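You operate a simulated robot arm through the tools that you are given. There is no shell and no other tool.

Carry out the task below with a simulated robot arm. There is one attempt and no reset: what you move stays moved.

TASK
Open the low cooler door, fetch the string coil from the far end of the left bench and set it on the upper shelf behind the low door, then shut the door. Open the right chest lid, take the filter from the far end of the left bench and put it on the top of the right chest lid, then shut the lid. Fetch the brown jug from the bottom shelf of the stock rack and set it on the top of the low cupboard. Put the ice cube from the top of the low cupboard on the middle shelf of the stock rack. The order is free. Set down upright: string coil, filter, jug.
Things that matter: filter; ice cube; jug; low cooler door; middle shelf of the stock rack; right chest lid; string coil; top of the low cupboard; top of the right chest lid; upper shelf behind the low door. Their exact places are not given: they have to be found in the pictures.

Only the result counts: the job must be done as asked and must still hold three seconds after the hand-in. Knocking over, shifting, dropping, spilling or breaking anything else fails it. A push-on lid holds only when it is set on centred and level and pressed home; a screw cap is set on level and turned clockwise until tight.

THE ROBOT
A 7-joint arm with a two-finger parallel gripper on a trunk, on a base that moves. Base frame: it is fixed to the floor where the robot stands at the start and does not move with it; the origin is under the middle of the robot, x ahead of it, y to its left, z up. Readings come in m, degrees, newtons and seconds.
With the tool pointing down near the work surface it reaches from about 0.28 to 0.76 m from the robot's upright axis, wherever it stands. Its first joint turns from -166.0 to 166.0 degrees. Places, roughly: filter [3.75, -1.5, 0.75]; ice cube (3x3x3 cm) [5.3, -0.2, 0.8]; jug [5, -1, 0.25]; low cooler door [3.8, 0, 0.4]; middle shelf of the stock rack [5.1, -1.2, 0.6]; right chest lid [2.5, 0.7, 0.8]; string coil (7x4x7 cm) [3.2, -1.4, 0.8]; top of the low cupboard [5.3, -0.3, 0.8]; top of the right chest lid [2.5, 0.7, 0.8]; upper shelf behind the low door [3.9, 0.3, 0.4]. Payload 3.91 kg.
The tool frame sits at the grasp point between the pads (the TCP): z along the fingers, y along the line on which they close. The tips reach 0.03 m beyond it. Largest opening 0.11 m; finger width 0.02, thickness 0.01; the body of the gripper, 0.048 by 0.112 m, starts 0.055 m behind the TCP.
Orientation is that of the tool frame in the base frame, as a unit quaternion [x, y, z, w]. With the fingers straight down and closing along the base's y, the tool's x points along the base's -x, its y along +y and its z along -z.

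THE INTERFACE
- The arm moves only by the tool send_rows. Its argument "rows" is a list that holds one entry, the list of rows, each a list of 7 numbers: the turn, a rotation vector about the tool's x, y, z in degrees, then the shift along the tool's x, y, z in cm, then the opening in per cent of the stroke, from 0 (shut) to 100 (fully open). In form: [[[rx, ry, rz, tx, ty, tz, claw], ...]]. A call has 1 to 20 rows; each row is the pose to reach, as a shift and turn from the pose commanded when the call began, along the tool's axes at that moment. Each row takes 0.2 s and may step no farther than 0.05 m and 8.6 degrees from the row before; otherwise, or with a gripper value out of range, the whole call is refused. A pose out of reach is approached as far as the arm can. The call stops where the force on the tool passes 40 N (or 10 N more than at its start, if that is more) or the arm is blocked; 0.2 s more then pass. The fingers move at their own pace (about 0.072 m/s each) and stop on an object; they squeeze with about 43 N. The grip force told is the motor's: it shows also when the fingers shut on nothing. Time passes only in rows, and 0.2 s behind the last, so rows that repeat a pose let the fingers close. The reply holds the time, the measured pose of the TCP, the force on the tool along the base axes, the opening and the grip force, in the units named above and with some noise, with the torque about the TCP (base axes, N m) and any sound that the robot's microphone picked up.
- Cameras (640 x 400 px; columns grow to the right, rows downward): "scene" is now at [0.0314, 0.1501, 1.0219]; the picture's right is [-0.05, -1.00, 0.00], its down [-0.46, 0.02, -0.89] and it looks along [0.89, -0.05, -0.46] (base axes); focal length 268 px, centre (320, 200). "wrist" rides on the gripper at [0.072, 0.017, -0.103] in the tool frame; the picture's right is [-0.23, 0.97, 0.00], its down [-0.76, -0.18, -0.62] and it looks along [-0.61, -0.14, 0.78] (tool axes); focal length 222 px, centre (320, 200).
- capture(camera): a new picture of that camera. The clock stands still meanwhile.
- lift_body(by): slides the trunk up (or, below 0, down) by that many m; the arm and the scene camera ride with it, the base frame stays. It gives what a move gives, with no picture.
- roll_base(legs): drives the robot by 1 to 6 legs, each [ahead, left, turn to the left] in m, m and degrees, along the robot's own axes; the way and the turn of a leg run together, so that a leg with both is an arc; at most 1.5 m and 180 degrees a leg. The arm and the cameras ride along, it lands a little off, and it stops where it bumps. It gives what a move gives.
- head_to(pan, tilt): turns the head with the scene camera to pan (to the left, within 155 degrees either way) and tilt (down, from -29 to 69), counted from straight ahead of the robot. It gives what a move gives.
- locate(camera, pixels): there is no depth. For up to 12 entries [column, row, z] of the newest picture of that camera ("zoom" is the newest enlarged one), the place [x, y] in the base frame at which the ray of that pixel passes the height z, good to about 0.003 m. The clock stands still meanwhile.
- close_up(camera, box): a new picture of the part [left, top, right, bottom] of that camera's present view, enlarged. The clock stands still meanwhile.
- hand_in(): hands the job in; it is judged then, once.

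Open the gripper and draw the arm clear of the work before you hand the job in, unless the task says otherwise.

The tools are called after "Request:" by a JSON object that holds its "fn" and its "kwargs". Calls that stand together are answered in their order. send_rows: Moves the arm, as the interface text tells. Its arguments: {"type":"object","properties":{"rows":{"type":"array"}},"required":["rows"]} The other tools are called the same way: lift_body (by) moves the trunk up or down; roll_base (legs) drives the base; head_to (pan, tilt) turns the head that bears the scene camera; capture (camera) takes a picture; locate (camera, pixels) gives the place at which the rays of pixels pass given heights; close_up (camera, box) takes an enlarged picture of a part of a camera's view; hand_in () hands the job in.

At the start:

```text
time: 0.0
ee_pos: [0.4818, -0.003, 0.7246]
ee_rot: [0.0, 1.0, 0.0, 0.0]
wrist_force: [0.6, 0.5, 0.0]
torque: [-0.02, 0.01, 0.01]
finger_gap: 0.1101
grip_force: 0.0
trunk travel left (down, up): [-0.075, 0.115]
robot x, y, heading: [0.0022, -0.0028, 0.1]
head pan, tilt (commanded): [-3.0, 27.2]
```

scene: 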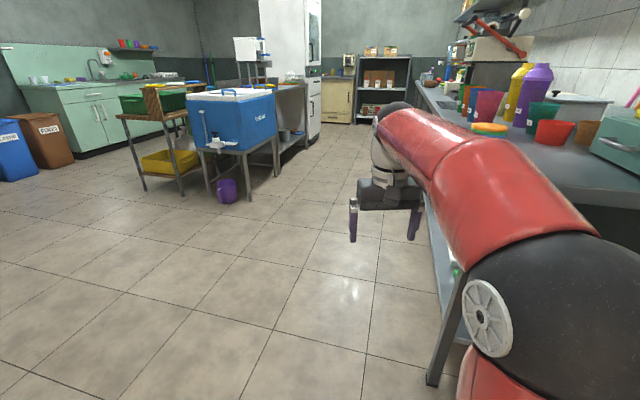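
wrist: 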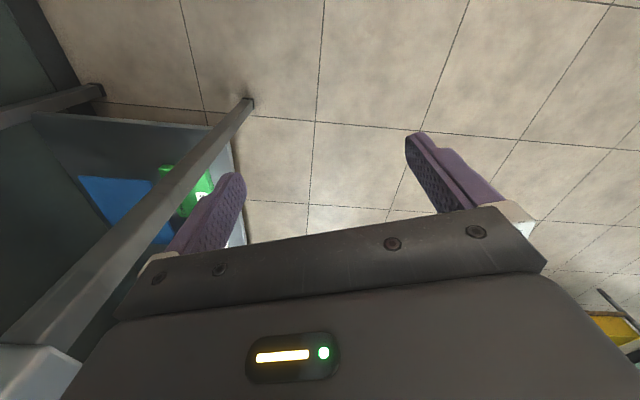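

The first picture shows the chest (blue) at about (232,120), the fridge at (290,70), the rack at (382,85), and a long bench on the right. I'll take enlarged views of these areas first.

Request:
{"fn": "close_up", "kwargs": {"camera": "scene", "box": [100, 20, 340, 170]}}

Request:
{"fn": "close_up", "kwargs": {"camera": "scene", "box": [300, 20, 540, 170]}}

```text
2.67 times, centred on (220, 95) of scene
```

zoom: 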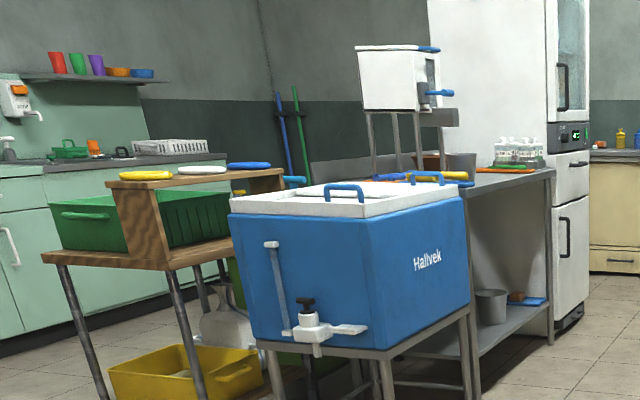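

```text
2.67 times, centred on (420, 95) of scene
```

zoom: 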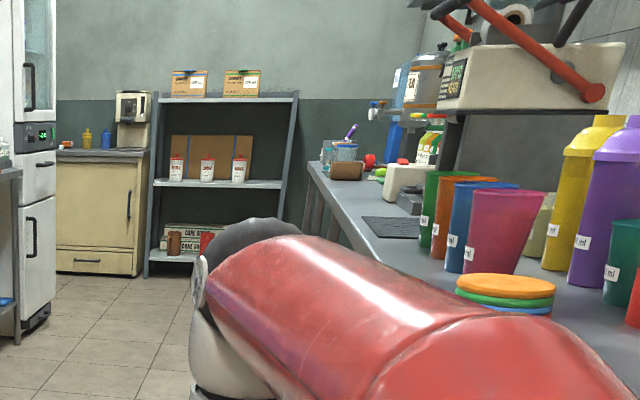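

I'll work out where the floor corridor runs, using the chest stand legs (249,197), (210,205), the fridge foot (303,150), the near bench leg (432,385), the rack foot (356,124) and some bench edge points.

Request:
{"fn": "locate", "kwargs": {"camera": "scene", "pixels": [[249, 198, 0], [210, 206, 0], [303, 150, 0], [432, 385, 0], [356, 124, 0], [321, 137, 0], [280, 163, 0], [416, 85, 0.75], [440, 115, 0.75], [189, 95, 0.8], [273, 92, 0.8], [247, 155, 0.4]]}}

Request:
{"fn": "head_to", "kwargs": {"pan": -60, "tilt": 25}}

Request:
{"fn": "capture", "kwargs": {"camera": "scene"}}

```text
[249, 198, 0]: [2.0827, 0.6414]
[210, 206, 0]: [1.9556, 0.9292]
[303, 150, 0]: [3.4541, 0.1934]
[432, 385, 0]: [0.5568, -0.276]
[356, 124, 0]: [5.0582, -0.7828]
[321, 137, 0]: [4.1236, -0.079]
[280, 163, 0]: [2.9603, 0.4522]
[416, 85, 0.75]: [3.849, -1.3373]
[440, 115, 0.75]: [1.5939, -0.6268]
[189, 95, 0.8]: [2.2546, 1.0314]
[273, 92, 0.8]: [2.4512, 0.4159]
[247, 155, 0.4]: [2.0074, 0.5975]
```

```text
time: 1.3
ee_pos: [0.4814, -0.0033, 0.7225]
ee_rot: [0.001, 1.0, 0.0, -0.001]
wrist_force: [0.8, 0.0, -0.2]
torque: [-0.01, -0.03, 0.03]
finger_gap: 0.1101
grip_force: 0.1
trunk travel left (down, up): [-0.075, 0.115]
robot x, y, heading: [0.0011, -0.0044, 0.3]
head pan, tilt (commanded): [-60.0, 25.0]
```

```text
taken
```

scene: 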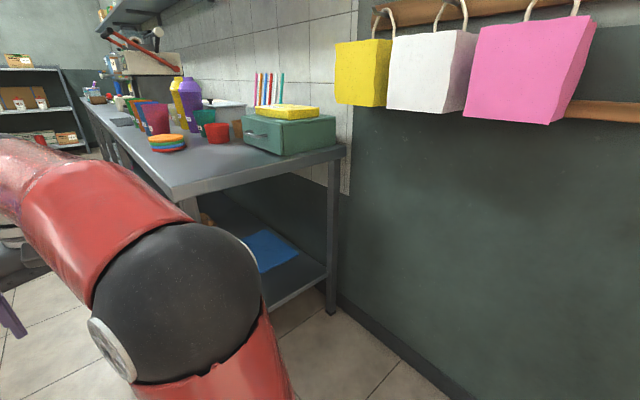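

The room is turned about -18° from my frame: the bench edge runs from (0.56,-0.28) to (3.85,-1.34) and the fridge front runs parallel to it. I'll step left away from the bench, turn to align with the aisle, and look ahead.

Request:
{"fn": "roll_base", "kwargs": {"legs": [[0, 0.4, 0], [0, 0, -18]]}}

Request:
{"fn": "head_to", "kwargs": {"pan": 0, "tilt": 20}}

Request:
{"fn": "capture", "kwargs": {"camera": "scene"}}

```text
time: 4.8
ee_pos: [0.4565, 0.2481, 0.7237]
ee_rot: [0.156, 0.988, 0.0, 0.0]
wrist_force: [0.5, -0.6, -0.9]
torque: [0.02, 0.02, -0.02]
finger_gap: 0.1099
grip_force: 0.1
trunk travel left (down, up): [-0.075, 0.115]
robot x, y, heading: [-0.0013, 0.4012, -17.9]
head pan, tilt (commanded): [-60.0, 25.0]
```

```text
time: 6.1
ee_pos: [0.4567, 0.248, 0.7226]
ee_rot: [0.156, 0.988, 0.001, 0.0]
wrist_force: [0.2, 0.8, 0.0]
torque: [0.01, 0.01, 0.04]
finger_gap: 0.11
grip_force: 0.1
trunk travel left (down, up): [-0.075, 0.115]
robot x, y, heading: [0.0011, 0.3982, -17.8]
head pan, tilt (commanded): [0.0, 20.0]
```

```text
taken
```

scene: 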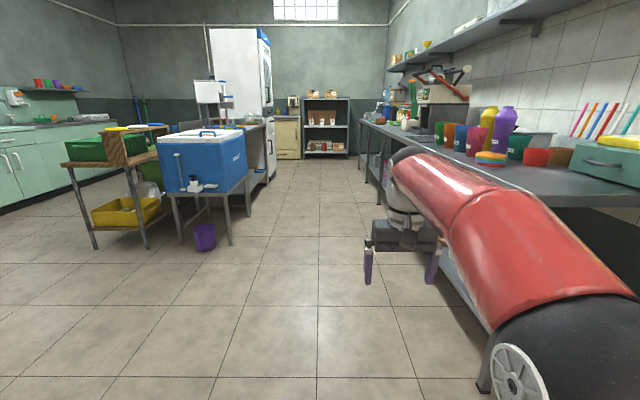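

The aisle is clear ahead; the chest stand is on the left at (215,225) and the bench edge on the right. I'll drive ahead 1.2 m drifting left 0.2 m, then look at the chest.

Request:
{"fn": "roll_base", "kwargs": {"legs": [[1.2, 0.2, 0]]}}

Request:
{"fn": "head_to", "kwargs": {"pan": 35, "tilt": 20}}

Request:
{"fn": "capture", "kwargs": {"camera": "scene"}}

Request:
{"fn": "head_to", "kwargs": {"pan": -10, "tilt": 15}}

Request:
{"fn": "capture", "kwargs": {"camera": "scene"}}

```text
time: 12.2
ee_pos: [1.6587, 0.0774, 0.7229]
ee_rot: [0.151, 0.988, -0.001, -0.001]
wrist_force: [-0.2, 0.8, 0.3]
torque: [0.01, -0.01, 0.01]
finger_gap: 0.1098
grip_force: 0.0
trunk travel left (down, up): [-0.075, 0.115]
robot x, y, heading: [1.1963, 0.2252, -17.6]
head pan, tilt (commanded): [0.0, 20.0]
```

```text
time: 13.2
ee_pos: [1.6582, 0.0779, 0.7232]
ee_rot: [0.152, 0.988, 0.0, 0.0]
wrist_force: [0.5, 0.1, 0.7]
torque: [-0.02, -0.01, 0.02]
finger_gap: 0.11
grip_force: 0.1
trunk travel left (down, up): [-0.075, 0.115]
robot x, y, heading: [1.2011, 0.2227, -17.5]
head pan, tilt (commanded): [35.0, 20.0]
```

```text
taken
```

scene: 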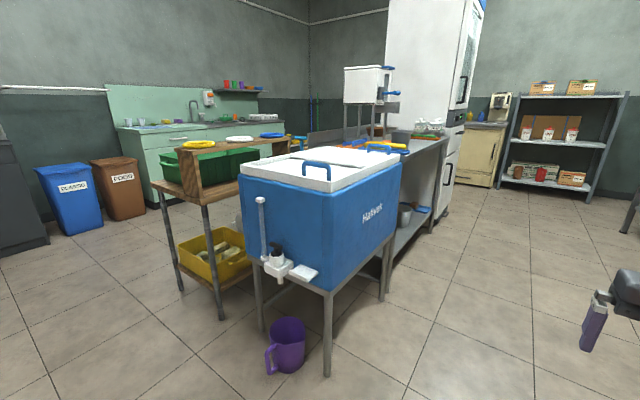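

```text
time: 14.3
ee_pos: [1.6582, 0.0787, 0.7237]
ee_rot: [0.151, 0.988, 0.0, 0.0]
wrist_force: [0.4, 0.8, 0.5]
torque: [0.03, 0.01, 0.0]
finger_gap: 0.1101
grip_force: 0.2
trunk travel left (down, up): [-0.075, 0.115]
robot x, y, heading: [1.202, 0.2227, -17.6]
head pan, tilt (commanded): [-10.0, 15.0]
```

```text
taken
```

scene: 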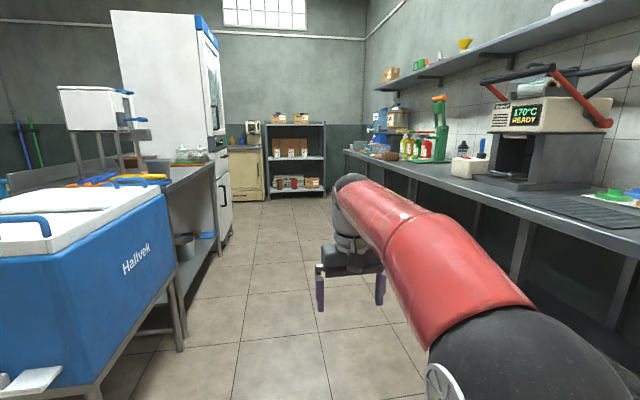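

I'll look at the chest lid more closely to see its lids, handles and hinges.

Request:
{"fn": "head_to", "kwargs": {"pan": 38, "tilt": 25}}

Request:
{"fn": "close_up", "kwargs": {"camera": "scene", "box": [200, 80, 440, 230]}}

```text
time: 15.5
ee_pos: [1.6583, 0.0777, 0.7231]
ee_rot: [0.152, 0.988, 0.001, 0.0]
wrist_force: [-0.4, 0.0, 0.3]
torque: [-0.02, 0.0, -0.03]
finger_gap: 0.11
grip_force: 0.0
trunk travel left (down, up): [-0.075, 0.115]
robot x, y, heading: [1.2, 0.2255, -17.3]
head pan, tilt (commanded): [38.0, 25.0]
```

```text
2.67 times, centred on (320, 155) of scene
```

zoom: 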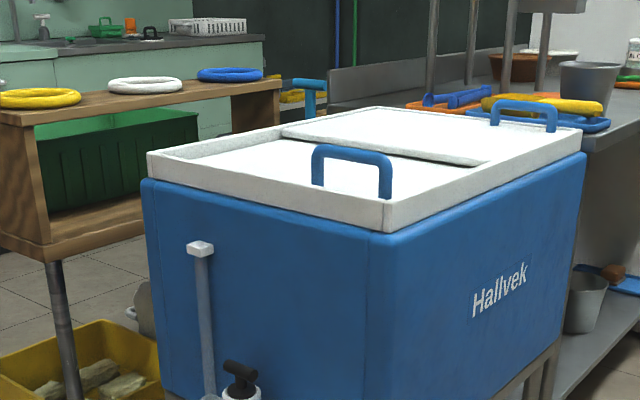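

The chest has two flat lids in a rim with blue handles: the far one (to the right seen from the aisle) sits slightly higher and overlaps the near one, so they probably slide. I'll take a full picture here and measure the chest's geometry.

Request:
{"fn": "capture", "kwargs": {"camera": "scene"}}

Request:
{"fn": "locate", "kwargs": {"camera": "zoom", "pixels": [[387, 232, 0.8], [387, 204, 0.82], [580, 130, 0.82], [582, 152, 0.8], [148, 155, 0.82], [490, 165, 0.82], [285, 132, 0.82], [525, 105, 0.87], [350, 150, 0.87], [496, 128, 0.82], [555, 134, 0.82]]}}

```text
taken
```

scene: 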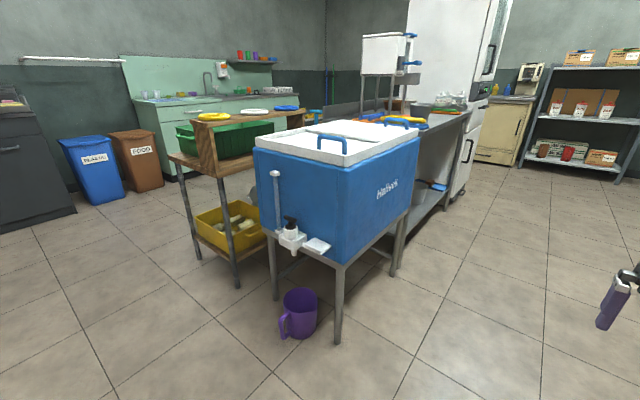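

```text
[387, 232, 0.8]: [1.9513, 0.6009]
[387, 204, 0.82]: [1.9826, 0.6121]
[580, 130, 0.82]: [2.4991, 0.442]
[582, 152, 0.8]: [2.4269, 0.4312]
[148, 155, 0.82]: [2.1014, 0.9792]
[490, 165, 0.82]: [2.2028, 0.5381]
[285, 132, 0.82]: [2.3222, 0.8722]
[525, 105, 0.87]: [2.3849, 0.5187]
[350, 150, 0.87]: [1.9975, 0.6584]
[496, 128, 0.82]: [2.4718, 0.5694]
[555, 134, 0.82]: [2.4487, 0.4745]
```

Request:
{"fn": "locate", "kwargs": {"camera": "scene", "pixels": [[338, 342, 0], [395, 275, 0], [275, 300, 0], [344, 265, 0.4], [344, 265, 0.3], [345, 168, 0.8], [345, 168, 0.75], [345, 168, 0.7], [420, 136, 0.8], [420, 136, 0.75], [420, 136, 0.7], [404, 213, 0.4]]}}

```text
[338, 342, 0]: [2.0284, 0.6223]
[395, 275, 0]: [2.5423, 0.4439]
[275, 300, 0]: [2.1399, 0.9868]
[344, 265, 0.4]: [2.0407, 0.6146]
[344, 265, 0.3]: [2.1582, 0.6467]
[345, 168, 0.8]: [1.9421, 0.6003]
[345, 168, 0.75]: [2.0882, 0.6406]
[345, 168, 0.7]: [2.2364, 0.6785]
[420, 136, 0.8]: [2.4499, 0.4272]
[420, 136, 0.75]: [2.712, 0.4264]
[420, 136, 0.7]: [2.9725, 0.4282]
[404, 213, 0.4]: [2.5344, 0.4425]
```

The stand legs put the chest's centre near (2.34,0.72) with its rim top at about z 0.80, so the right lid is the far one. I'll raise trunk and arm for clearance before turning to the chest.

Request:
{"fn": "lift_body", "kwargs": {"by": 0.11}}

Request:
{"fn": "send_rows", "kwargs": {"rows": [[[0, 0, 0, 0, 0, -4, 100], [0, 0, 0, 0, 0, -8, 100], [0, 0, 0, 0, 0, -12, 100], [0, 0, 0, 0, 0, -16, 100], [0, 0, 0, 0, 0, -20, 100]]]}}

```text
time: 16.9
ee_pos: [1.6585, 0.0793, 0.834]
ee_rot: [0.152, 0.988, 0.0, 0.0]
wrist_force: [0.5, 0.4, 0.6]
torque: [-0.01, 0.01, 0.0]
finger_gap: 0.11
grip_force: 0.2
trunk travel left (down, up): [-0.185, 0.005]
robot x, y, heading: [1.1993, 0.2237, -17.6]
head pan, tilt (commanded): [38.0, 25.0]
```

```text
time: 18.1
ee_pos: [1.658, 0.0779, 0.9627]
ee_rot: [0.152, 0.988, 0.0, 0.002]
wrist_force: [0.6, 0.0, -0.4]
torque: [0.01, 0.01, -0.03]
finger_gap: 0.1099
grip_force: 0.1
out of reach, approached as far as the arm can: row 4, 5
trunk travel left (down, up): [-0.185, 0.005]
robot x, y, heading: [1.1976, 0.2257, -17.5]
head pan, tilt (commanded): [38.0, 25.0]
```

The tool is now at z 0.96. I'll drive ahead 1.35 m along the aisle and turn left 90° to face the chest, then look.

Request:
{"fn": "roll_base", "kwargs": {"legs": [[1.35, 0.1, 0], [0, 0, 90]]}}

Request:
{"fn": "head_to", "kwargs": {"pan": 15, "tilt": 40}}

Request:
{"fn": "capture", "kwargs": {"camera": "scene"}}

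Request:
{"fn": "capture", "kwargs": {"camera": "wrist"}}

```text
time: 28.7
ee_pos: [2.6682, 0.3646, 0.9631]
ee_rot: [-0.589, 0.808, 0.001, 0.002]
wrist_force: [-0.2, 0.0, 0.3]
torque: [-0.02, -0.01, 0.0]
finger_gap: 0.1098
grip_force: 0.1
trunk travel left (down, up): [-0.185, 0.005]
robot x, y, heading: [2.5192, -0.0942, 72.2]
head pan, tilt (commanded): [38.0, 25.0]
```

```text
time: 29.6
ee_pos: [2.6701, 0.3654, 0.9626]
ee_rot: [-0.589, 0.808, 0.001, 0.002]
wrist_force: [-0.3, 0.0, -0.4]
torque: [0.01, 0.04, -0.01]
finger_gap: 0.11
grip_force: 0.0
trunk travel left (down, up): [-0.185, 0.005]
robot x, y, heading: [2.5184, -0.0937, 72.0]
head pan, tilt (commanded): [15.0, 40.0]
```

```text
taken
```

scene: 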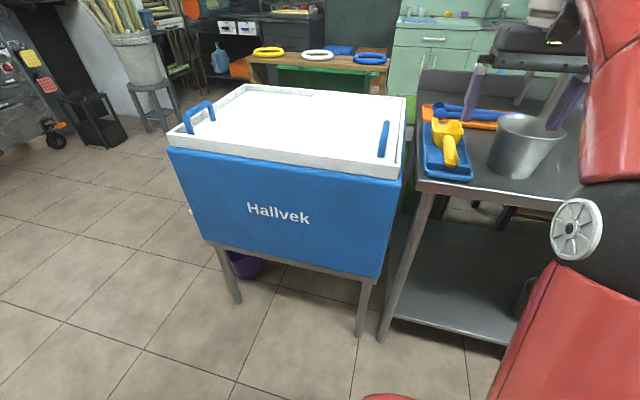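

```text
taken
```

wrist: 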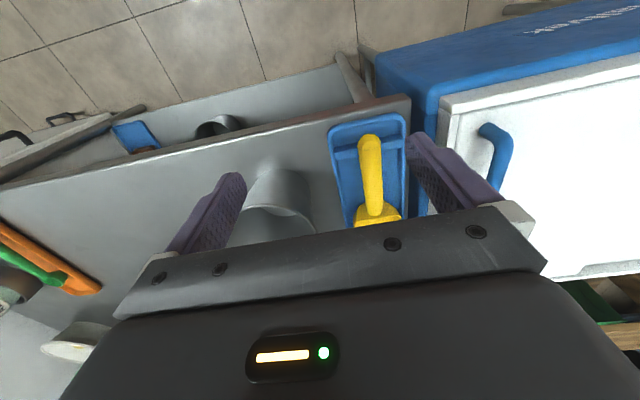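

The chest is straight ahead with the right lid's handle at (384,138). I'll zoom in on it.

Request:
{"fn": "close_up", "kwargs": {"camera": "scene", "box": [160, 70, 440, 245]}}

Request:
{"fn": "locate", "kwargs": {"camera": "scene", "pixels": [[400, 180, 0.77], [400, 180, 0.75], [400, 165, 0.8], [400, 165, 0.78], [169, 148, 0.77], [405, 97, 0.8], [245, 84, 0.8], [384, 155, 0.79], [386, 122, 0.85], [381, 157, 0.8], [387, 128, 0.8]]}}

```text
2.29 times, centred on (300, 158) of scene
```

zoom: 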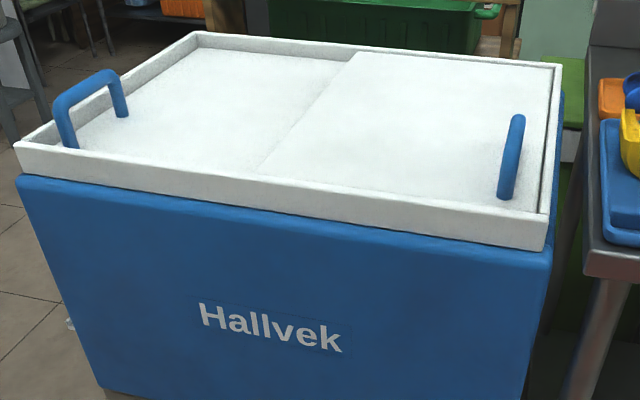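

```text
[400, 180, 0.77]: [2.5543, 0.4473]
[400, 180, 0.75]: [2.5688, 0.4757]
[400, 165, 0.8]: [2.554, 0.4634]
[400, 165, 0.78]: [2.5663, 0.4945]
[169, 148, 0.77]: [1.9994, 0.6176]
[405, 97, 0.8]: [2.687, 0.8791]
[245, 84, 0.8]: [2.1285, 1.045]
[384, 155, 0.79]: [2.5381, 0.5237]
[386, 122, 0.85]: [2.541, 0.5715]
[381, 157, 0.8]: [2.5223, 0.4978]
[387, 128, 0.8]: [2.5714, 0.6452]
```

The lids do slide: the right one lies higher, with its handle bar running across (along the chest's depth). I'll triangulate the handle with the wrist view, where it shows at (483–510, 125–195).

Request:
{"fn": "close_up", "kwargs": {"camera": "wrist", "box": [400, 60, 640, 210]}}

Request:
{"fn": "locate", "kwargs": {"camera": "wrist", "pixels": [[487, 126, 0.84], [487, 126, 0.8], [506, 140, 0.84], [503, 187, 0.84], [503, 187, 0.8], [500, 165, 0.84]]}}

Request:
{"fn": "locate", "kwargs": {"camera": "scene", "pixels": [[386, 122, 0.83], [386, 122, 0.84], [386, 122, 0.86], [386, 122, 0.87], [381, 157, 0.8], [381, 157, 0.81], [381, 157, 0.83], [381, 157, 0.85]]}}

```text
2.67 times, centred on (520, 135) of wrist
```

zoom: 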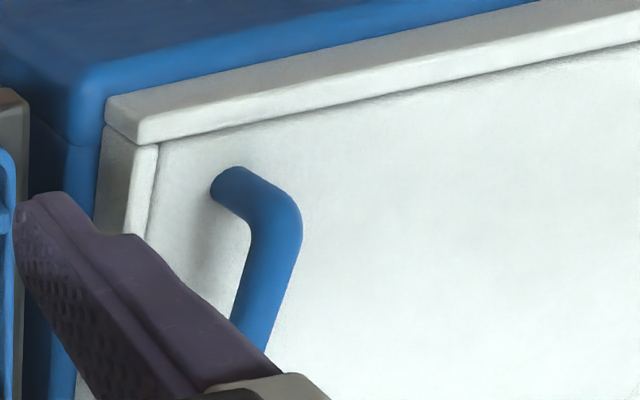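

```text
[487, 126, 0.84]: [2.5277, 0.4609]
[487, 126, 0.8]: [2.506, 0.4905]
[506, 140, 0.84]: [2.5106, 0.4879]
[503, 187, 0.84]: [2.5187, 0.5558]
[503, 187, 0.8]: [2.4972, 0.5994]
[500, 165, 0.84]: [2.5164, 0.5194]
```

```text
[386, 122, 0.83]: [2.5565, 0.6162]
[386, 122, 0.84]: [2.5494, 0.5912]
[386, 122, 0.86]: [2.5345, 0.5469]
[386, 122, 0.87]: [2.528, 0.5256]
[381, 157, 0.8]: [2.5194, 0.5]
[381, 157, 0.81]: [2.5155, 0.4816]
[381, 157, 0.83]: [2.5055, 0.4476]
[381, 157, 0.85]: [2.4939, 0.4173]
```

The handle bar's centre comes out at about (2.523,0.527,0.84) with my fingers already closing across it. I'll move over it at height first with half-closed fingers.

Request:
{"fn": "send_rows", "kwargs": {"rows": [[[0, 0, 0, -2.2, 3.8, 0, 60], [0, 0, 0, -4.4, 7.6, 0, 60], [0, 0, 0, -6.6, 11.4, 0, 60], [0, 0, 0, -8.8, 15.2, 0, 60], [0, 0, 0, -10.9, 18.9, 0, 60], [0, 0, 0, -10.9, 18.9, 0, 60]]]}}

Request:
{"fn": "capture", "kwargs": {"camera": "wrist"}}

Request:
{"fn": "capture", "kwargs": {"camera": "scene"}}

```text
time: 31.0
ee_pos: [2.5397, 0.4792, 0.9131]
ee_rot: [-0.589, 0.808, 0.0, 0.0]
wrist_force: [1.2, -0.8, 0.4]
torque: [0.04, 0.04, 0.01]
finger_gap: 0.0661
grip_force: 0.0
out of reach, approached as far as the arm can: row 1, 2, 3, 4, 5, 6
trunk travel left (down, up): [-0.185, 0.005]
robot x, y, heading: [2.5183, -0.0907, 72.1]
head pan, tilt (commanded): [15.0, 40.0]
```

```text
taken
```

wrist: 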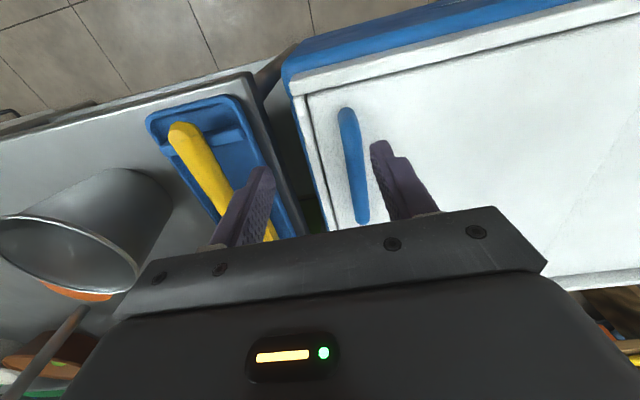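

```text
taken
```

scene: 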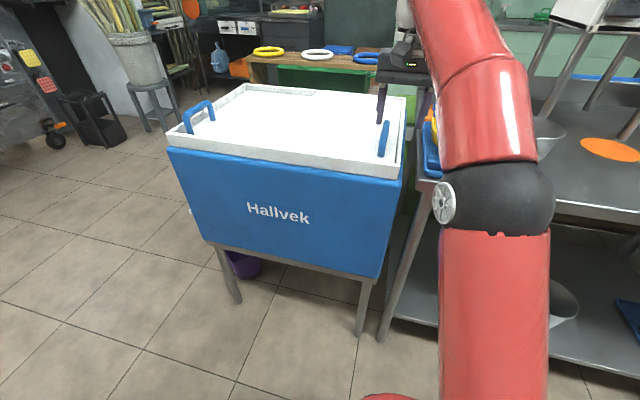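

The handle now shows between (348,112) and (362,222) in the wrist view. I'll refine its position and step down a little to see how the commanded height relates to the measured one.

Request:
{"fn": "locate", "kwargs": {"camera": "wrist", "pixels": [[348, 112, 0.845], [362, 220, 0.845], [355, 165, 0.845], [348, 112, 0.8]]}}

Request:
{"fn": "send_rows", "kwargs": {"rows": [[[0, 0, 0, 0, 0, 4, 60], [0, 0, 0, 0, 0, 8, 60]]]}}

```text
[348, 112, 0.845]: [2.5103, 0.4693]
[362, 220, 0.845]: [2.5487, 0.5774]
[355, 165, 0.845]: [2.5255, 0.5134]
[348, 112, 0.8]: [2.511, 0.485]
```

```text
time: 31.7
ee_pos: [2.539, 0.4778, 0.8421]
ee_rot: [-0.589, 0.808, 0.01, 0.007]
wrist_force: [0.1, -4.4, 14.2]
torque: [-0.16, 0.47, 0.18]
finger_gap: 0.066
grip_force: 0.1
trunk travel left (down, up): [-0.185, 0.005]
robot x, y, heading: [2.5179, -0.0927, 72.1]
head pan, tilt (commanded): [15.0, 40.0]
stopped in row 2: the force on the tool passed its limit at 46 N (the readings are from after the stop); the commanded pose is now the measured one
```

A finger tip touched the rim at tool z 0.842; I stopped there. I'll lift 4 cm, centre over the bar's middle (2.529,0.523) and narrow the opening.

Request:
{"fn": "send_rows", "kwargs": {"rows": [[[0, 0, 0, 0, 0, -4, 40], [0, 0, 0, -4.0, 2.3, -4, 40], [0, 0, 0, -4.0, 2.3, -4, 40]]]}}

Request:
{"fn": "capture", "kwargs": {"camera": "wrist"}}

Request:
{"fn": "close_up", "kwargs": {"camera": "scene", "box": [320, 60, 480, 160]}}

```text
time: 32.5
ee_pos: [2.5303, 0.5239, 0.8818]
ee_rot: [-0.588, 0.809, 0.008, 0.007]
wrist_force: [-0.5, -0.7, -0.3]
torque: [0.01, -0.01, -0.01]
finger_gap: 0.0438
grip_force: 0.1
trunk travel left (down, up): [-0.185, 0.005]
robot x, y, heading: [2.5198, -0.0926, 72.2]
head pan, tilt (commanded): [15.0, 40.0]
```

```text
taken
```

wrist: 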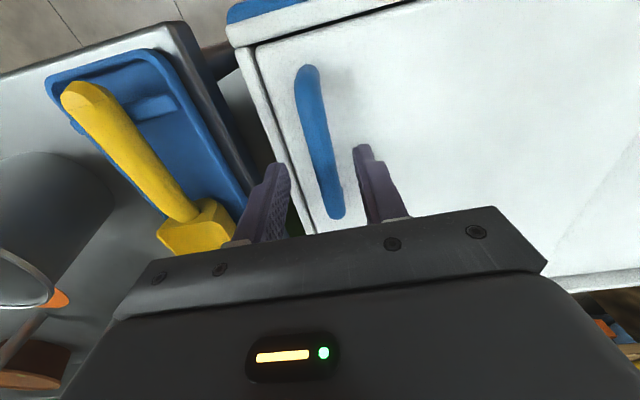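

```text
4.00 times, centred on (400, 110) of scene
```

zoom: 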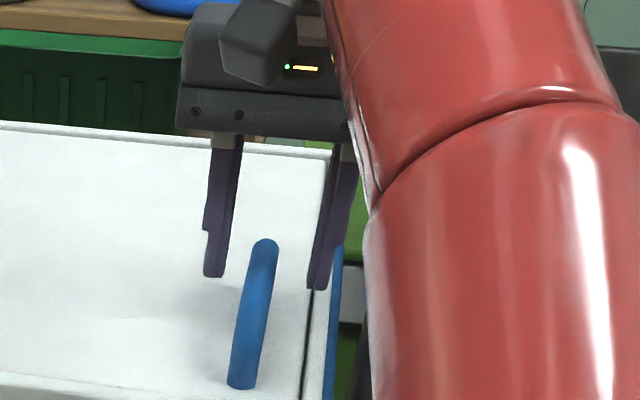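

The fingers straddle the bar at the back half of the handle. I'll lower 3.2 cm to z 0.85 and close.

Request:
{"fn": "send_rows", "kwargs": {"rows": [[[0, 0, 0, 0, 0, 1.6, 40], [0, 0, 0, 0, 0, 3.2, 40], [0, 0, 0, 0, 0, 3.2, 0], [0, 0, 0, 0, 0, 3.2, 0], [0, 0, 0, 0, 0, 3.2, 0]]]}}

Request:
{"fn": "capture", "kwargs": {"camera": "wrist"}}

```text
time: 33.7
ee_pos: [2.5288, 0.5261, 0.8495]
ee_rot: [-0.589, 0.808, 0.009, 0.007]
wrist_force: [-6.7, 4.5, -1.7]
torque: [0.8, -0.2, -0.52]
finger_gap: 0.0156
grip_force: 44.6
trunk travel left (down, up): [-0.185, 0.005]
robot x, y, heading: [2.5153, -0.0908, 72.2]
head pan, tilt (commanded): [15.0, 40.0]
```

```text
taken
```

wrist: 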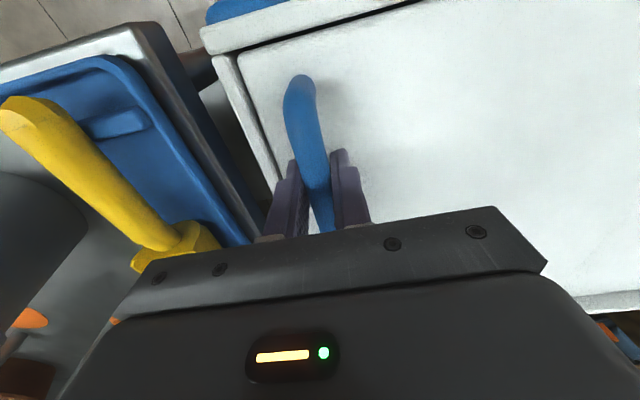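

The handle is gripped (gap 15.6 mm). I'll try sliding the lid toward the chest's other end (tool +y) in small steps.

Request:
{"fn": "send_rows", "kwargs": {"rows": [[[0, 0, 0, 0, 1.5, 0, 0], [0, 0, 0, 0, 3, 0, 0], [0, 0, 0, 0, 4.5, 0, 0], [0, 0, 0, 0, 6, 0, 0]]]}}

Request:
{"fn": "capture", "kwargs": {"camera": "scene"}}

```text
time: 34.7
ee_pos: [2.4726, 0.5443, 0.849]
ee_rot: [-0.588, 0.809, 0.008, 0.005]
wrist_force: [-0.4, 3.7, -9.8]
torque: [-0.67, 0.21, -0.46]
finger_gap: 0.0157
grip_force: 45.2
trunk travel left (down, up): [-0.185, 0.005]
robot x, y, heading: [2.5177, -0.0913, 71.9]
head pan, tilt (commanded): [15.0, 40.0]
```

```text
taken
```

scene: 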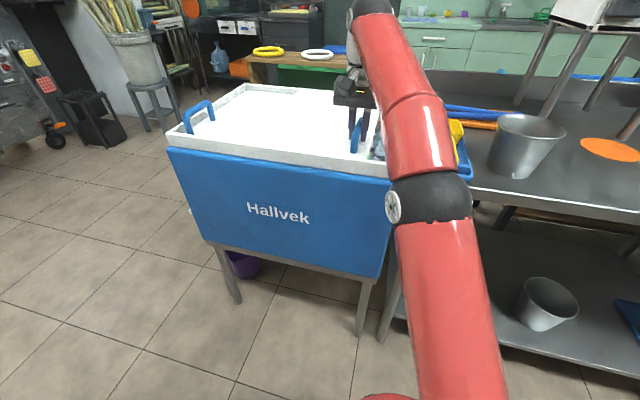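

The lid slides freely along its rail. I'll continue opening it by another 14 cm.

Request:
{"fn": "send_rows", "kwargs": {"rows": [[[0, 0, 0, 0, 2, 0, 0], [0, 0, 0, 0, 4, 0, 0], [0, 0, 0, 0, 6, 0, 0], [0, 0, 0, 0, 8, 0, 0], [0, 0, 0, 0, 10, 0, 0], [0, 0, 0, 0, 12, 0, 0], [0, 0, 0, 0, 14, 0, 0], [0, 0, 0, 0, 16, 0, 0]]]}}

Request:
{"fn": "close_up", "kwargs": {"camera": "scene", "box": [160, 60, 440, 235]}}

```text
time: 35.7
ee_pos: [2.4464, 0.5514, 0.8496]
ee_rot: [-0.584, 0.811, 0.013, 0.013]
wrist_force: [2.4, 8.9, 3.1]
torque: [0.33, 0.02, 0.32]
finger_gap: 0.0154
grip_force: 44.8
out of reach, approached as far as the arm can: row 2, 3, 4
trunk travel left (down, up): [-0.185, 0.005]
robot x, y, heading: [2.5186, -0.0931, 72.1]
head pan, tilt (commanded): [15.0, 40.0]
stopped in row 4: the force on the tool passed its limit at 66 N (the readings are from after the stop); the commanded pose is now the measured one
```

```text
2.29 times, centred on (300, 148) of scene
```

zoom: 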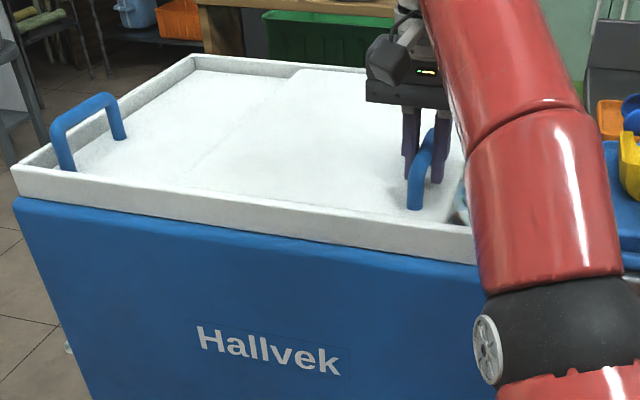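

The arm ran out of reach sideways with the lid about 9 cm open. I'll open it further by rolling the base gently to its left while holding the handle.

Request:
{"fn": "roll_base", "kwargs": {"legs": [[0, 0.12, 0]]}}

Request:
{"fn": "close_up", "kwargs": {"camera": "scene", "box": [160, 60, 440, 235]}}

```text
time: 36.9
ee_pos: [2.3335, 0.5892, 0.8483]
ee_rot: [-0.584, 0.812, 0.013, 0.011]
wrist_force: [14.9, 21.5, 8.8]
torque: [-0.42, 0.11, 0.15]
finger_gap: 0.0155
grip_force: 44.8
trunk travel left (down, up): [-0.185, 0.005]
robot x, y, heading: [2.4009, -0.0596, 71.9]
head pan, tilt (commanded): [15.0, 40.0]
```

```text
2.29 times, centred on (300, 148) of scene
```

zoom: 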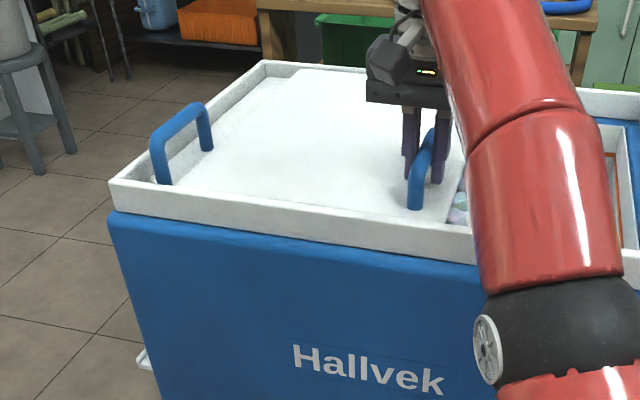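

The lid is now about 20 cm open, nearly at the other handle. Now I roll back right to slide it shut.

Request:
{"fn": "roll_base", "kwargs": {"legs": [[0, -0.12, 0]]}}

Request:
{"fn": "send_rows", "kwargs": {"rows": [[[0, 0, 0, 0, -2, 0, 0], [0, 0, 0, 0, -4, 0, 0], [0, 0, 0, 0, -6, 0, 0], [0, 0, 0, 0, -8, 0, 0], [0, 0, 0, 0, -9.5, 0, 0], [0, 0, 0, 0, -10.5, 0, 0]]]}}

Request:
{"fn": "close_up", "kwargs": {"camera": "scene", "box": [160, 60, 440, 235]}}

```text
time: 38.1
ee_pos: [2.447, 0.5509, 0.8493]
ee_rot: [-0.583, 0.812, 0.012, 0.014]
wrist_force: [2.1, 4.5, -2.1]
torque: [-0.18, 0.02, 0.12]
finger_gap: 0.0154
grip_force: 45.0
trunk travel left (down, up): [-0.185, 0.005]
robot x, y, heading: [2.5208, -0.0926, 72.3]
head pan, tilt (commanded): [15.0, 40.0]
```

```text
time: 39.4
ee_pos: [2.5281, 0.5247, 0.8487]
ee_rot: [-0.589, 0.808, 0.021, 0.011]
wrist_force: [-5.3, 11.0, 2.8]
torque: [-0.6, 0.33, -0.55]
finger_gap: 0.0155
grip_force: 45.1
trunk travel left (down, up): [-0.185, 0.005]
robot x, y, heading: [2.5193, -0.0902, 72.3]
head pan, tilt (commanded): [15.0, 40.0]
stopped in row 6: the force on the tool passed its limit at 49 N (the readings are from after the stop); the commanded pose is now the measured one
```

```text
2.29 times, centred on (300, 148) of scene
```

zoom: 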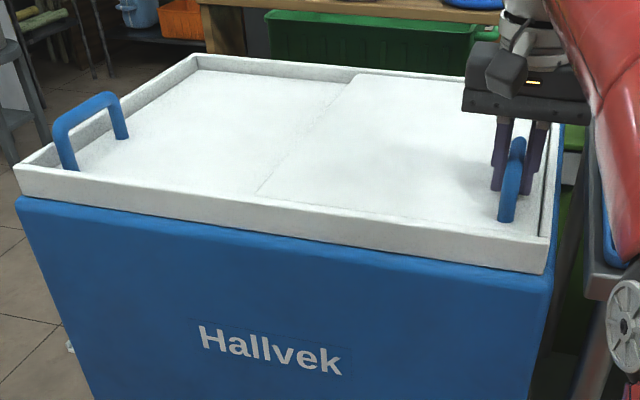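

The lid is back at its stop, (2.528,0.525) as at the start, so it is shut. I'll release, rise, and pull the arm back toward the robot.

Request:
{"fn": "send_rows", "kwargs": {"rows": [[[0, 0, 0, 0, 0, 0, 45], [0, 0, 0, 0, 0, 0, 45], [0, 0, 0, 0, 0, -3, 45], [0, 0, 0, 0, 0, -5, 45], [0, 0, 0, 4, 0, -7, 45], [0, 0, 0, 8, 0, -9, 45], [0, 0, 0, 12, 0, -11, 45], [0, 0, 0, 15, 0, -12, 100], [0, 0, 0, 18, 0, -12, 100]]]}}

Request:
{"fn": "close_up", "kwargs": {"camera": "scene", "box": [160, 60, 440, 235]}}

Request:
{"fn": "head_to", "kwargs": {"pan": -60, "tilt": 25}}

Request:
{"fn": "capture", "kwargs": {"camera": "scene"}}

```text
time: 41.4
ee_pos: [2.4728, 0.3459, 0.9618]
ee_rot: [-0.588, 0.809, 0.019, 0.011]
wrist_force: [0.9, 0.6, -0.1]
torque: [-0.04, 0.01, 0.0]
finger_gap: 0.11
grip_force: 0.1
out of reach, approached as far as the arm can: row 4
trunk travel left (down, up): [-0.185, 0.005]
robot x, y, heading: [2.5155, -0.0952, 72.3]
head pan, tilt (commanded): [15.0, 40.0]
```

```text
2.29 times, centred on (300, 148) of scene
```

zoom: 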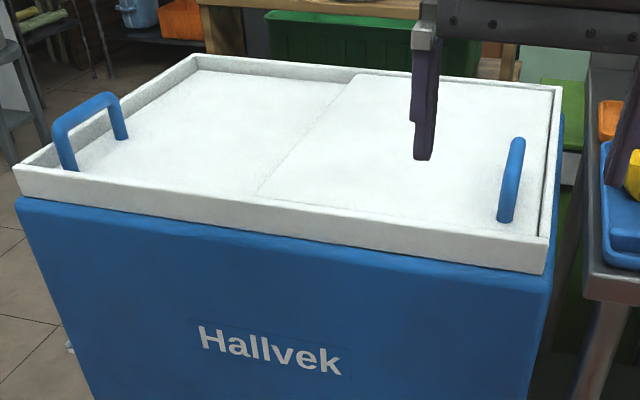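

```text
time: 42.9
ee_pos: [2.4739, 0.3465, 0.9622]
ee_rot: [-0.588, 0.808, 0.019, 0.013]
wrist_force: [0.5, -0.6, -0.4]
torque: [0.02, 0.02, -0.01]
finger_gap: 0.11
grip_force: 0.0
trunk travel left (down, up): [-0.185, 0.005]
robot x, y, heading: [2.5215, -0.0903, 72.2]
head pan, tilt (commanded): [-60.0, 25.0]
```

```text
taken
```

scene: 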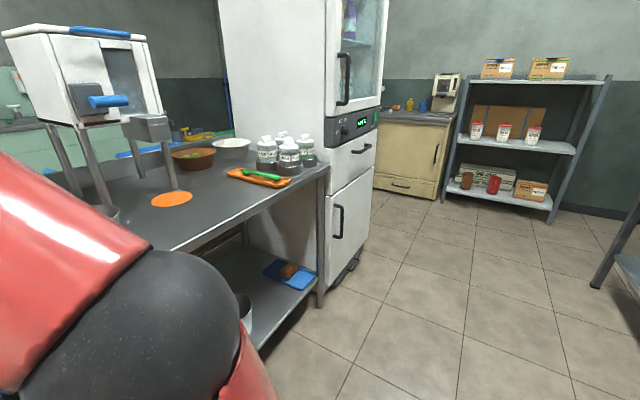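

Now the cooler: its low door has a vertical handle near (340,222) on the near side. I'll zoom in on it and on the rack and cupboard.

Request:
{"fn": "close_up", "kwargs": {"camera": "scene", "box": [280, 90, 440, 290]}}

Request:
{"fn": "close_up", "kwargs": {"camera": "scene", "box": [365, 50, 625, 220]}}

```text
2.00 times, centred on (360, 190) of scene
```

zoom: 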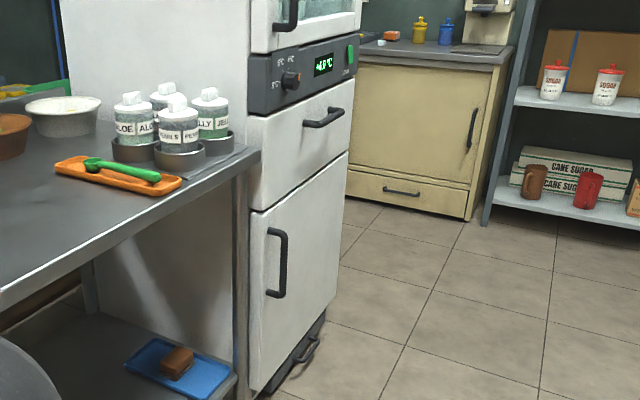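

```text
2.35 times, centred on (495, 135) of scene
```

zoom: 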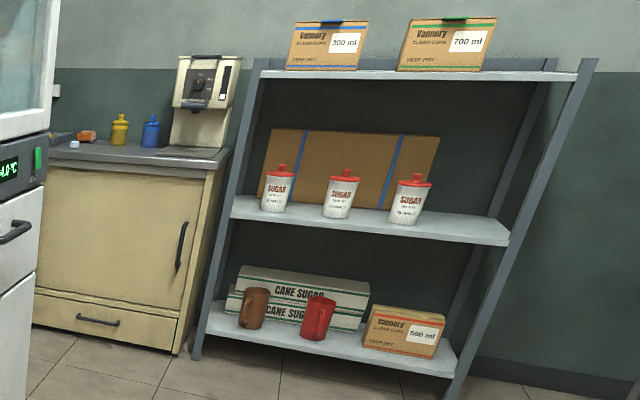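

The brown jug stands on the rack's bottom shelf at zoom (253,308), the ice cube is likely the small white thing at (74,143) on the cupboard, and the cooler's low door has a vertical handle on its near side, hinged on the far side. I'll back off slightly and strafe right until I'm in front of it.

Request:
{"fn": "roll_base", "kwargs": {"legs": [[-0.15, 0, 0], [0, -0.75, 0]]}}

Request:
{"fn": "head_to", "kwargs": {"pan": -15, "tilt": 40}}

Request:
{"fn": "capture", "kwargs": {"camera": "scene"}}

```text
time: 47.9
ee_pos: [3.1431, -0.0267, 0.9612]
ee_rot: [-0.59, 0.807, 0.02, 0.012]
wrist_force: [-1.2, -0.4, -0.4]
torque: [-0.05, 0.02, 0.0]
finger_gap: 0.1101
grip_force: 0.2
trunk travel left (down, up): [-0.185, 0.005]
robot x, y, heading: [3.1914, -0.4627, 72.7]
head pan, tilt (commanded): [-60.0, 25.0]
```

```text
time: 49.0
ee_pos: [3.1441, -0.0276, 0.9619]
ee_rot: [-0.59, 0.807, 0.02, 0.012]
wrist_force: [0.5, -0.4, 0.6]
torque: [0.0, -0.03, -0.02]
finger_gap: 0.1101
grip_force: 0.0
trunk travel left (down, up): [-0.185, 0.005]
robot x, y, heading: [3.1885, -0.4651, 72.7]
head pan, tilt (commanded): [-15.0, 40.0]
```

```text
taken
```

scene: 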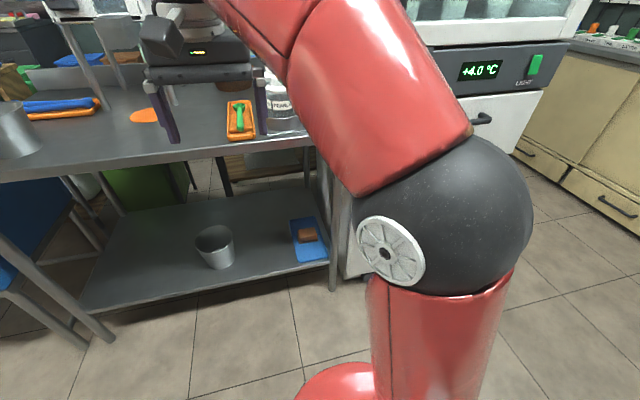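

The arm hides the cooler door from this spot. I'll back off and shift right so the tool is in front of the cooler, away from the table.

Request:
{"fn": "roll_base", "kwargs": {"legs": [[-0.13, 0, 0], [0, -0.3, 0]]}}

Request:
{"fn": "head_to", "kwargs": {"pan": 30, "tilt": 30}}

Request:
{"fn": "capture", "kwargs": {"camera": "scene"}}

Request:
{"fn": "capture", "kwargs": {"camera": "wrist"}}

```text
time: 52.0
ee_pos: [3.3877, -0.2404, 0.9619]
ee_rot: [-0.591, 0.807, 0.019, 0.012]
wrist_force: [0.2, 0.8, 0.2]
torque: [0.03, -0.01, 0.02]
finger_gap: 0.11
grip_force: 0.0
trunk travel left (down, up): [-0.185, 0.005]
robot x, y, heading: [3.436, -0.6805, 72.5]
head pan, tilt (commanded): [-15.0, 40.0]
```

```text
time: 53.1
ee_pos: [3.3884, -0.241, 0.9613]
ee_rot: [-0.591, 0.806, 0.02, 0.012]
wrist_force: [0.2, 0.0, 0.3]
torque: [0.0, 0.01, 0.04]
finger_gap: 0.1099
grip_force: 0.0
trunk travel left (down, up): [-0.185, 0.005]
robot x, y, heading: [3.4372, -0.6786, 72.5]
head pan, tilt (commanded): [30.0, 30.0]
```

```text
taken
```

scene: 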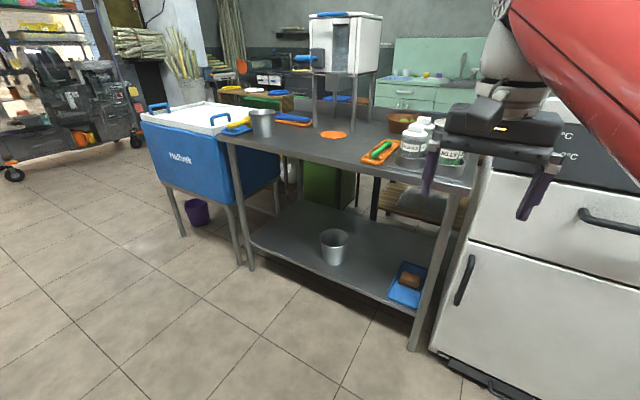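

```text
taken
```

wrist: 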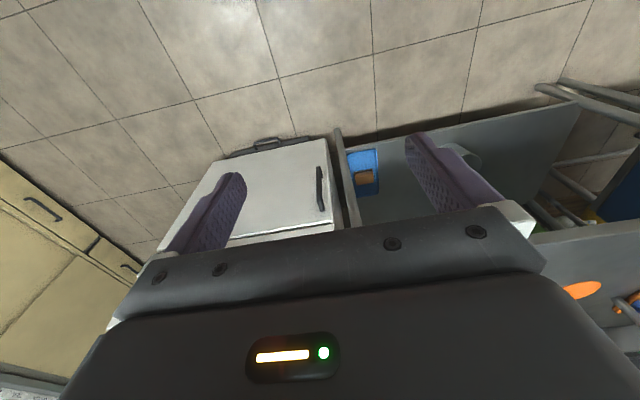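

The handle of the low door is visible in both pictures: scene (471,256)–(457,305) and wrist (319,168)–(322,210). I'll triangulate it.

Request:
{"fn": "locate", "kwargs": {"camera": "scene", "pixels": [[471, 256, 0.6], [471, 256, 0.55], [471, 256, 0.5], [471, 256, 0.45], [457, 305, 0.45], [457, 305, 0.4], [457, 305, 0.35], [457, 305, 0.3], [430, 350, 0.08], [412, 350, 0]]}}

Request:
{"fn": "locate", "kwargs": {"camera": "wrist", "pixels": [[319, 168, 0.45], [319, 168, 0.4], [319, 168, 0.35], [319, 168, 0.3], [322, 210, 0.6], [322, 210, 0.55], [322, 210, 0.5], [322, 210, 0.45], [332, 140, 0.1], [220, 160, 0.1], [333, 231, 0.6], [163, 247, 0.6]]}}

Request:
{"fn": "close_up", "kwargs": {"camera": "wrist", "box": [150, 110, 390, 260]}}

```text
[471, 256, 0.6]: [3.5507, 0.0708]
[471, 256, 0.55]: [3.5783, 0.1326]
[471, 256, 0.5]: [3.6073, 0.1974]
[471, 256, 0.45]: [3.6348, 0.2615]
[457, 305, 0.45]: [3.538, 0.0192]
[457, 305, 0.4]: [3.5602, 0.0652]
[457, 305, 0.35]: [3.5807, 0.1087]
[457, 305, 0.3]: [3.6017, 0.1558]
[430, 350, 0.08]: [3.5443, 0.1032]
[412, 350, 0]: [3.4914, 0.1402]
```

```text
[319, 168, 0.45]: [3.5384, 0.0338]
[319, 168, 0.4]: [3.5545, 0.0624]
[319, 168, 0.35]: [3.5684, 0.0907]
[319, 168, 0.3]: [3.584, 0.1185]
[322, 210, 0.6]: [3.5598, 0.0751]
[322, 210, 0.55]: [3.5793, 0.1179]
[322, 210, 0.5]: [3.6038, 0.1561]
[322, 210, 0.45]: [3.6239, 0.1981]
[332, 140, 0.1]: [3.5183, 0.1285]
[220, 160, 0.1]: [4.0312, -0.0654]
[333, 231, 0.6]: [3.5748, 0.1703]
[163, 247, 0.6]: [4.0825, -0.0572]
```

```text
2.67 times, centred on (270, 185) of wrist
```

zoom: 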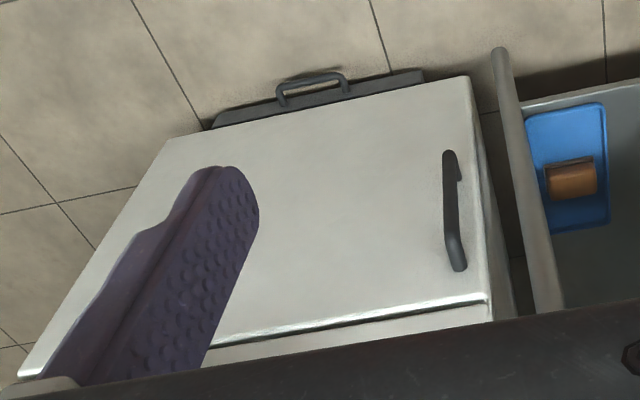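

The handle is a vertical bar from z 0.40 to 0.60 at about (3.556,0.068); the door spans roughly 0.57 m with its hinge on the far side. I'll lower the trunk and pitch the tool to horizontal, pointing at the door, while lowering it.

Request:
{"fn": "lift_body", "kwargs": {"by": -0.11}}

Request:
{"fn": "send_rows", "kwargs": {"rows": [[[0, -8.2, 0, -0.8, -0.5, 3.2, 100], [0, -16.4, 0, -1.6, -1, 6.4, 100], [0, -24.6, 0, -2.4, -1.5, 9.6, 100], [0, -32.8, 0, -3.2, -2, 12.8, 100], [0, -41, 0, -4, -2.5, 16, 100], [0, -49.2, 0, -4.8, -3, 19.2, 100], [0, -57.4, 0, -5.6, -3.5, 22.4, 100], [0, -65.6, 0, -6.4, -4, 25.6, 100], [0, -73.8, 0, -7.2, -4.5, 28.8, 100], [0, -82, 0, -8, -5, 32, 100], [0, -90, 0, -9, -5.5, 35, 100]]]}}

Request:
{"fn": "capture", "kwargs": {"camera": "wrist"}}

Request:
{"fn": "capture", "kwargs": {"camera": "scene"}}

```text
time: 54.5
ee_pos: [3.3883, -0.2397, 0.8514]
ee_rot: [-0.59, 0.807, 0.02, 0.012]
wrist_force: [0.5, -0.2, -0.8]
torque: [0.02, -0.01, 0.03]
finger_gap: 0.1102
grip_force: 0.0
trunk travel left (down, up): [-0.075, 0.115]
robot x, y, heading: [3.4341, -0.6796, 72.9]
head pan, tilt (commanded): [30.0, 30.0]
```

```text
time: 56.4
ee_pos: [3.1549, -0.287, 0.5682]
ee_rot: [0.667, -0.554, -0.49, -0.091]
wrist_force: [-0.1, 0.2, 0.7]
torque: [-0.02, 0.0, -0.02]
finger_gap: 0.11
grip_force: 0.0
trunk travel left (down, up): [-0.075, 0.115]
robot x, y, heading: [3.4385, -0.6783, 72.5]
head pan, tilt (commanded): [30.0, 30.0]
stopped in row 9: the arm was blocked; the commanded pose is now the measured one
```

```text
taken
```

wrist: 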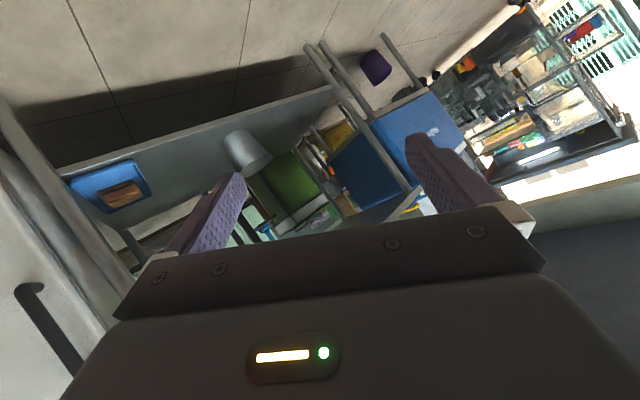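

```text
taken
```

scene: 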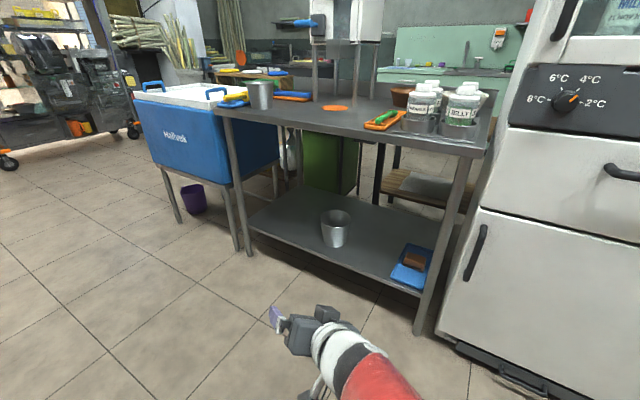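

The arm ran into a joint block while pitching so close to the body. I'll go back to the tool-down pose and then pitch with the tool farther out.

Request:
{"fn": "send_rows", "kwargs": {"rows": [[[4.5, 4.6, 2.8, -2.95, -1.0, -2.67, 100], [9.1, 9.2, 5.6, -5.9, -2.0, -5.33, 100], [13.6, 13.8, 8.3, -8.86, -3.0, -8.0, 100], [18.1, 18.4, 11.1, -11.8, -4.05, -10.67, 100], [22.7, 22.9, 13.9, -14.77, -5.06, -13.34, 100], [27.2, 27.5, 16.7, -17.7, -6.07, -16.0, 100], [31.7, 32.1, 19.4, -20.7, -7.1, -18.67, 100], [36.3, 36.7, 22.2, -23.6, -8.1, -21.3, 100], [40.8, 41.3, 25, -26.6, -9.1, -24, 100]]]}}

Request:
{"fn": "capture", "kwargs": {"camera": "scene"}}

```text
time: 58.4
ee_pos: [3.3874, -0.24, 0.8502]
ee_rot: [-0.589, 0.807, 0.02, 0.012]
wrist_force: [0.4, -0.7, 0.3]
torque: [0.01, -0.05, 0.02]
finger_gap: 0.1102
grip_force: 0.1
out of reach, approached as far as the arm can: row 1
trunk travel left (down, up): [-0.075, 0.115]
robot x, y, heading: [3.4369, -0.6767, 72.6]
head pan, tilt (commanded): [30.0, 30.0]
```

```text
taken
```

scene: 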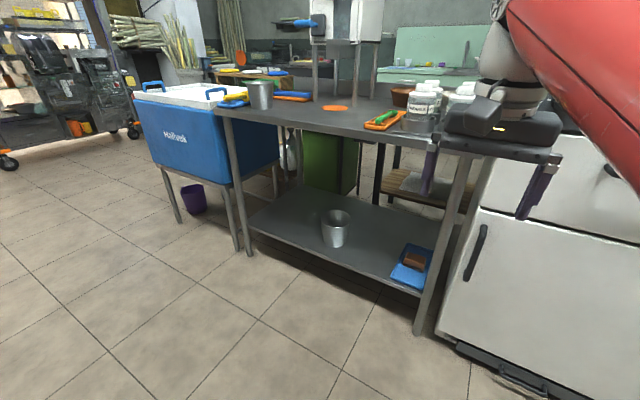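

Back in the tool-down pose. Now I extend the tool forward to about 0.6 m from the body and lower it, before pitching.

Request:
{"fn": "send_rows", "kwargs": {"rows": [[[0, 0, 0, -3.3, -1, 2.5, 100], [0, 0, 0, -6.6, -2, 5, 100], [0, 0, 0, -10, -3, 7.5, 100], [0, 0, 0, -13.3, -4, 10, 100], [0, 0, 0, -16.6, -5, 12.5, 100], [0, 0, 0, -20, -6, 15, 100]]]}}

Request:
{"fn": "send_rows", "kwargs": {"rows": [[[0, -8, 0, 0, 0, 1, 100], [0, -16, 0, 0, 0, 2, 100], [0, -24, 0, 0, 0, 3, 100], [0, -32, 0, 0, 0, 4, 100], [0, -40, 0, 0, 0, 5, 100]]]}}

Request:
{"fn": "capture", "kwargs": {"camera": "scene"}}

```text
time: 59.8
ee_pos: [3.505, -0.0612, 0.7095]
ee_rot: [-0.591, 0.806, 0.02, 0.013]
wrist_force: [0.1, -0.3, 0.6]
torque: [0.03, -0.04, -0.02]
finger_gap: 0.11
grip_force: 0.1
trunk travel left (down, up): [-0.075, 0.115]
robot x, y, heading: [3.4383, -0.6765, 72.6]
head pan, tilt (commanded): [30.0, 30.0]
```

```text
time: 61.0
ee_pos: [3.5043, -0.0595, 0.659]
ee_rot: [-0.547, 0.754, 0.221, 0.288]
wrist_force: [0.2, 0.2, -0.3]
torque: [-0.02, -0.02, 0.0]
finger_gap: 0.1101
grip_force: 0.1
trunk travel left (down, up): [-0.075, 0.115]
robot x, y, heading: [3.4359, -0.6786, 72.6]
head pan, tilt (commanded): [30.0, 30.0]
```

```text
taken
```

scene: 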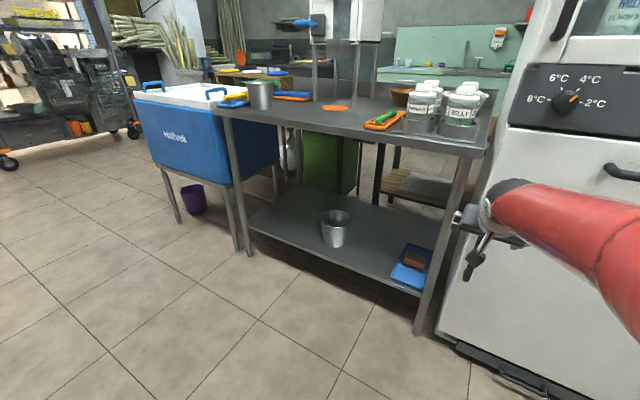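

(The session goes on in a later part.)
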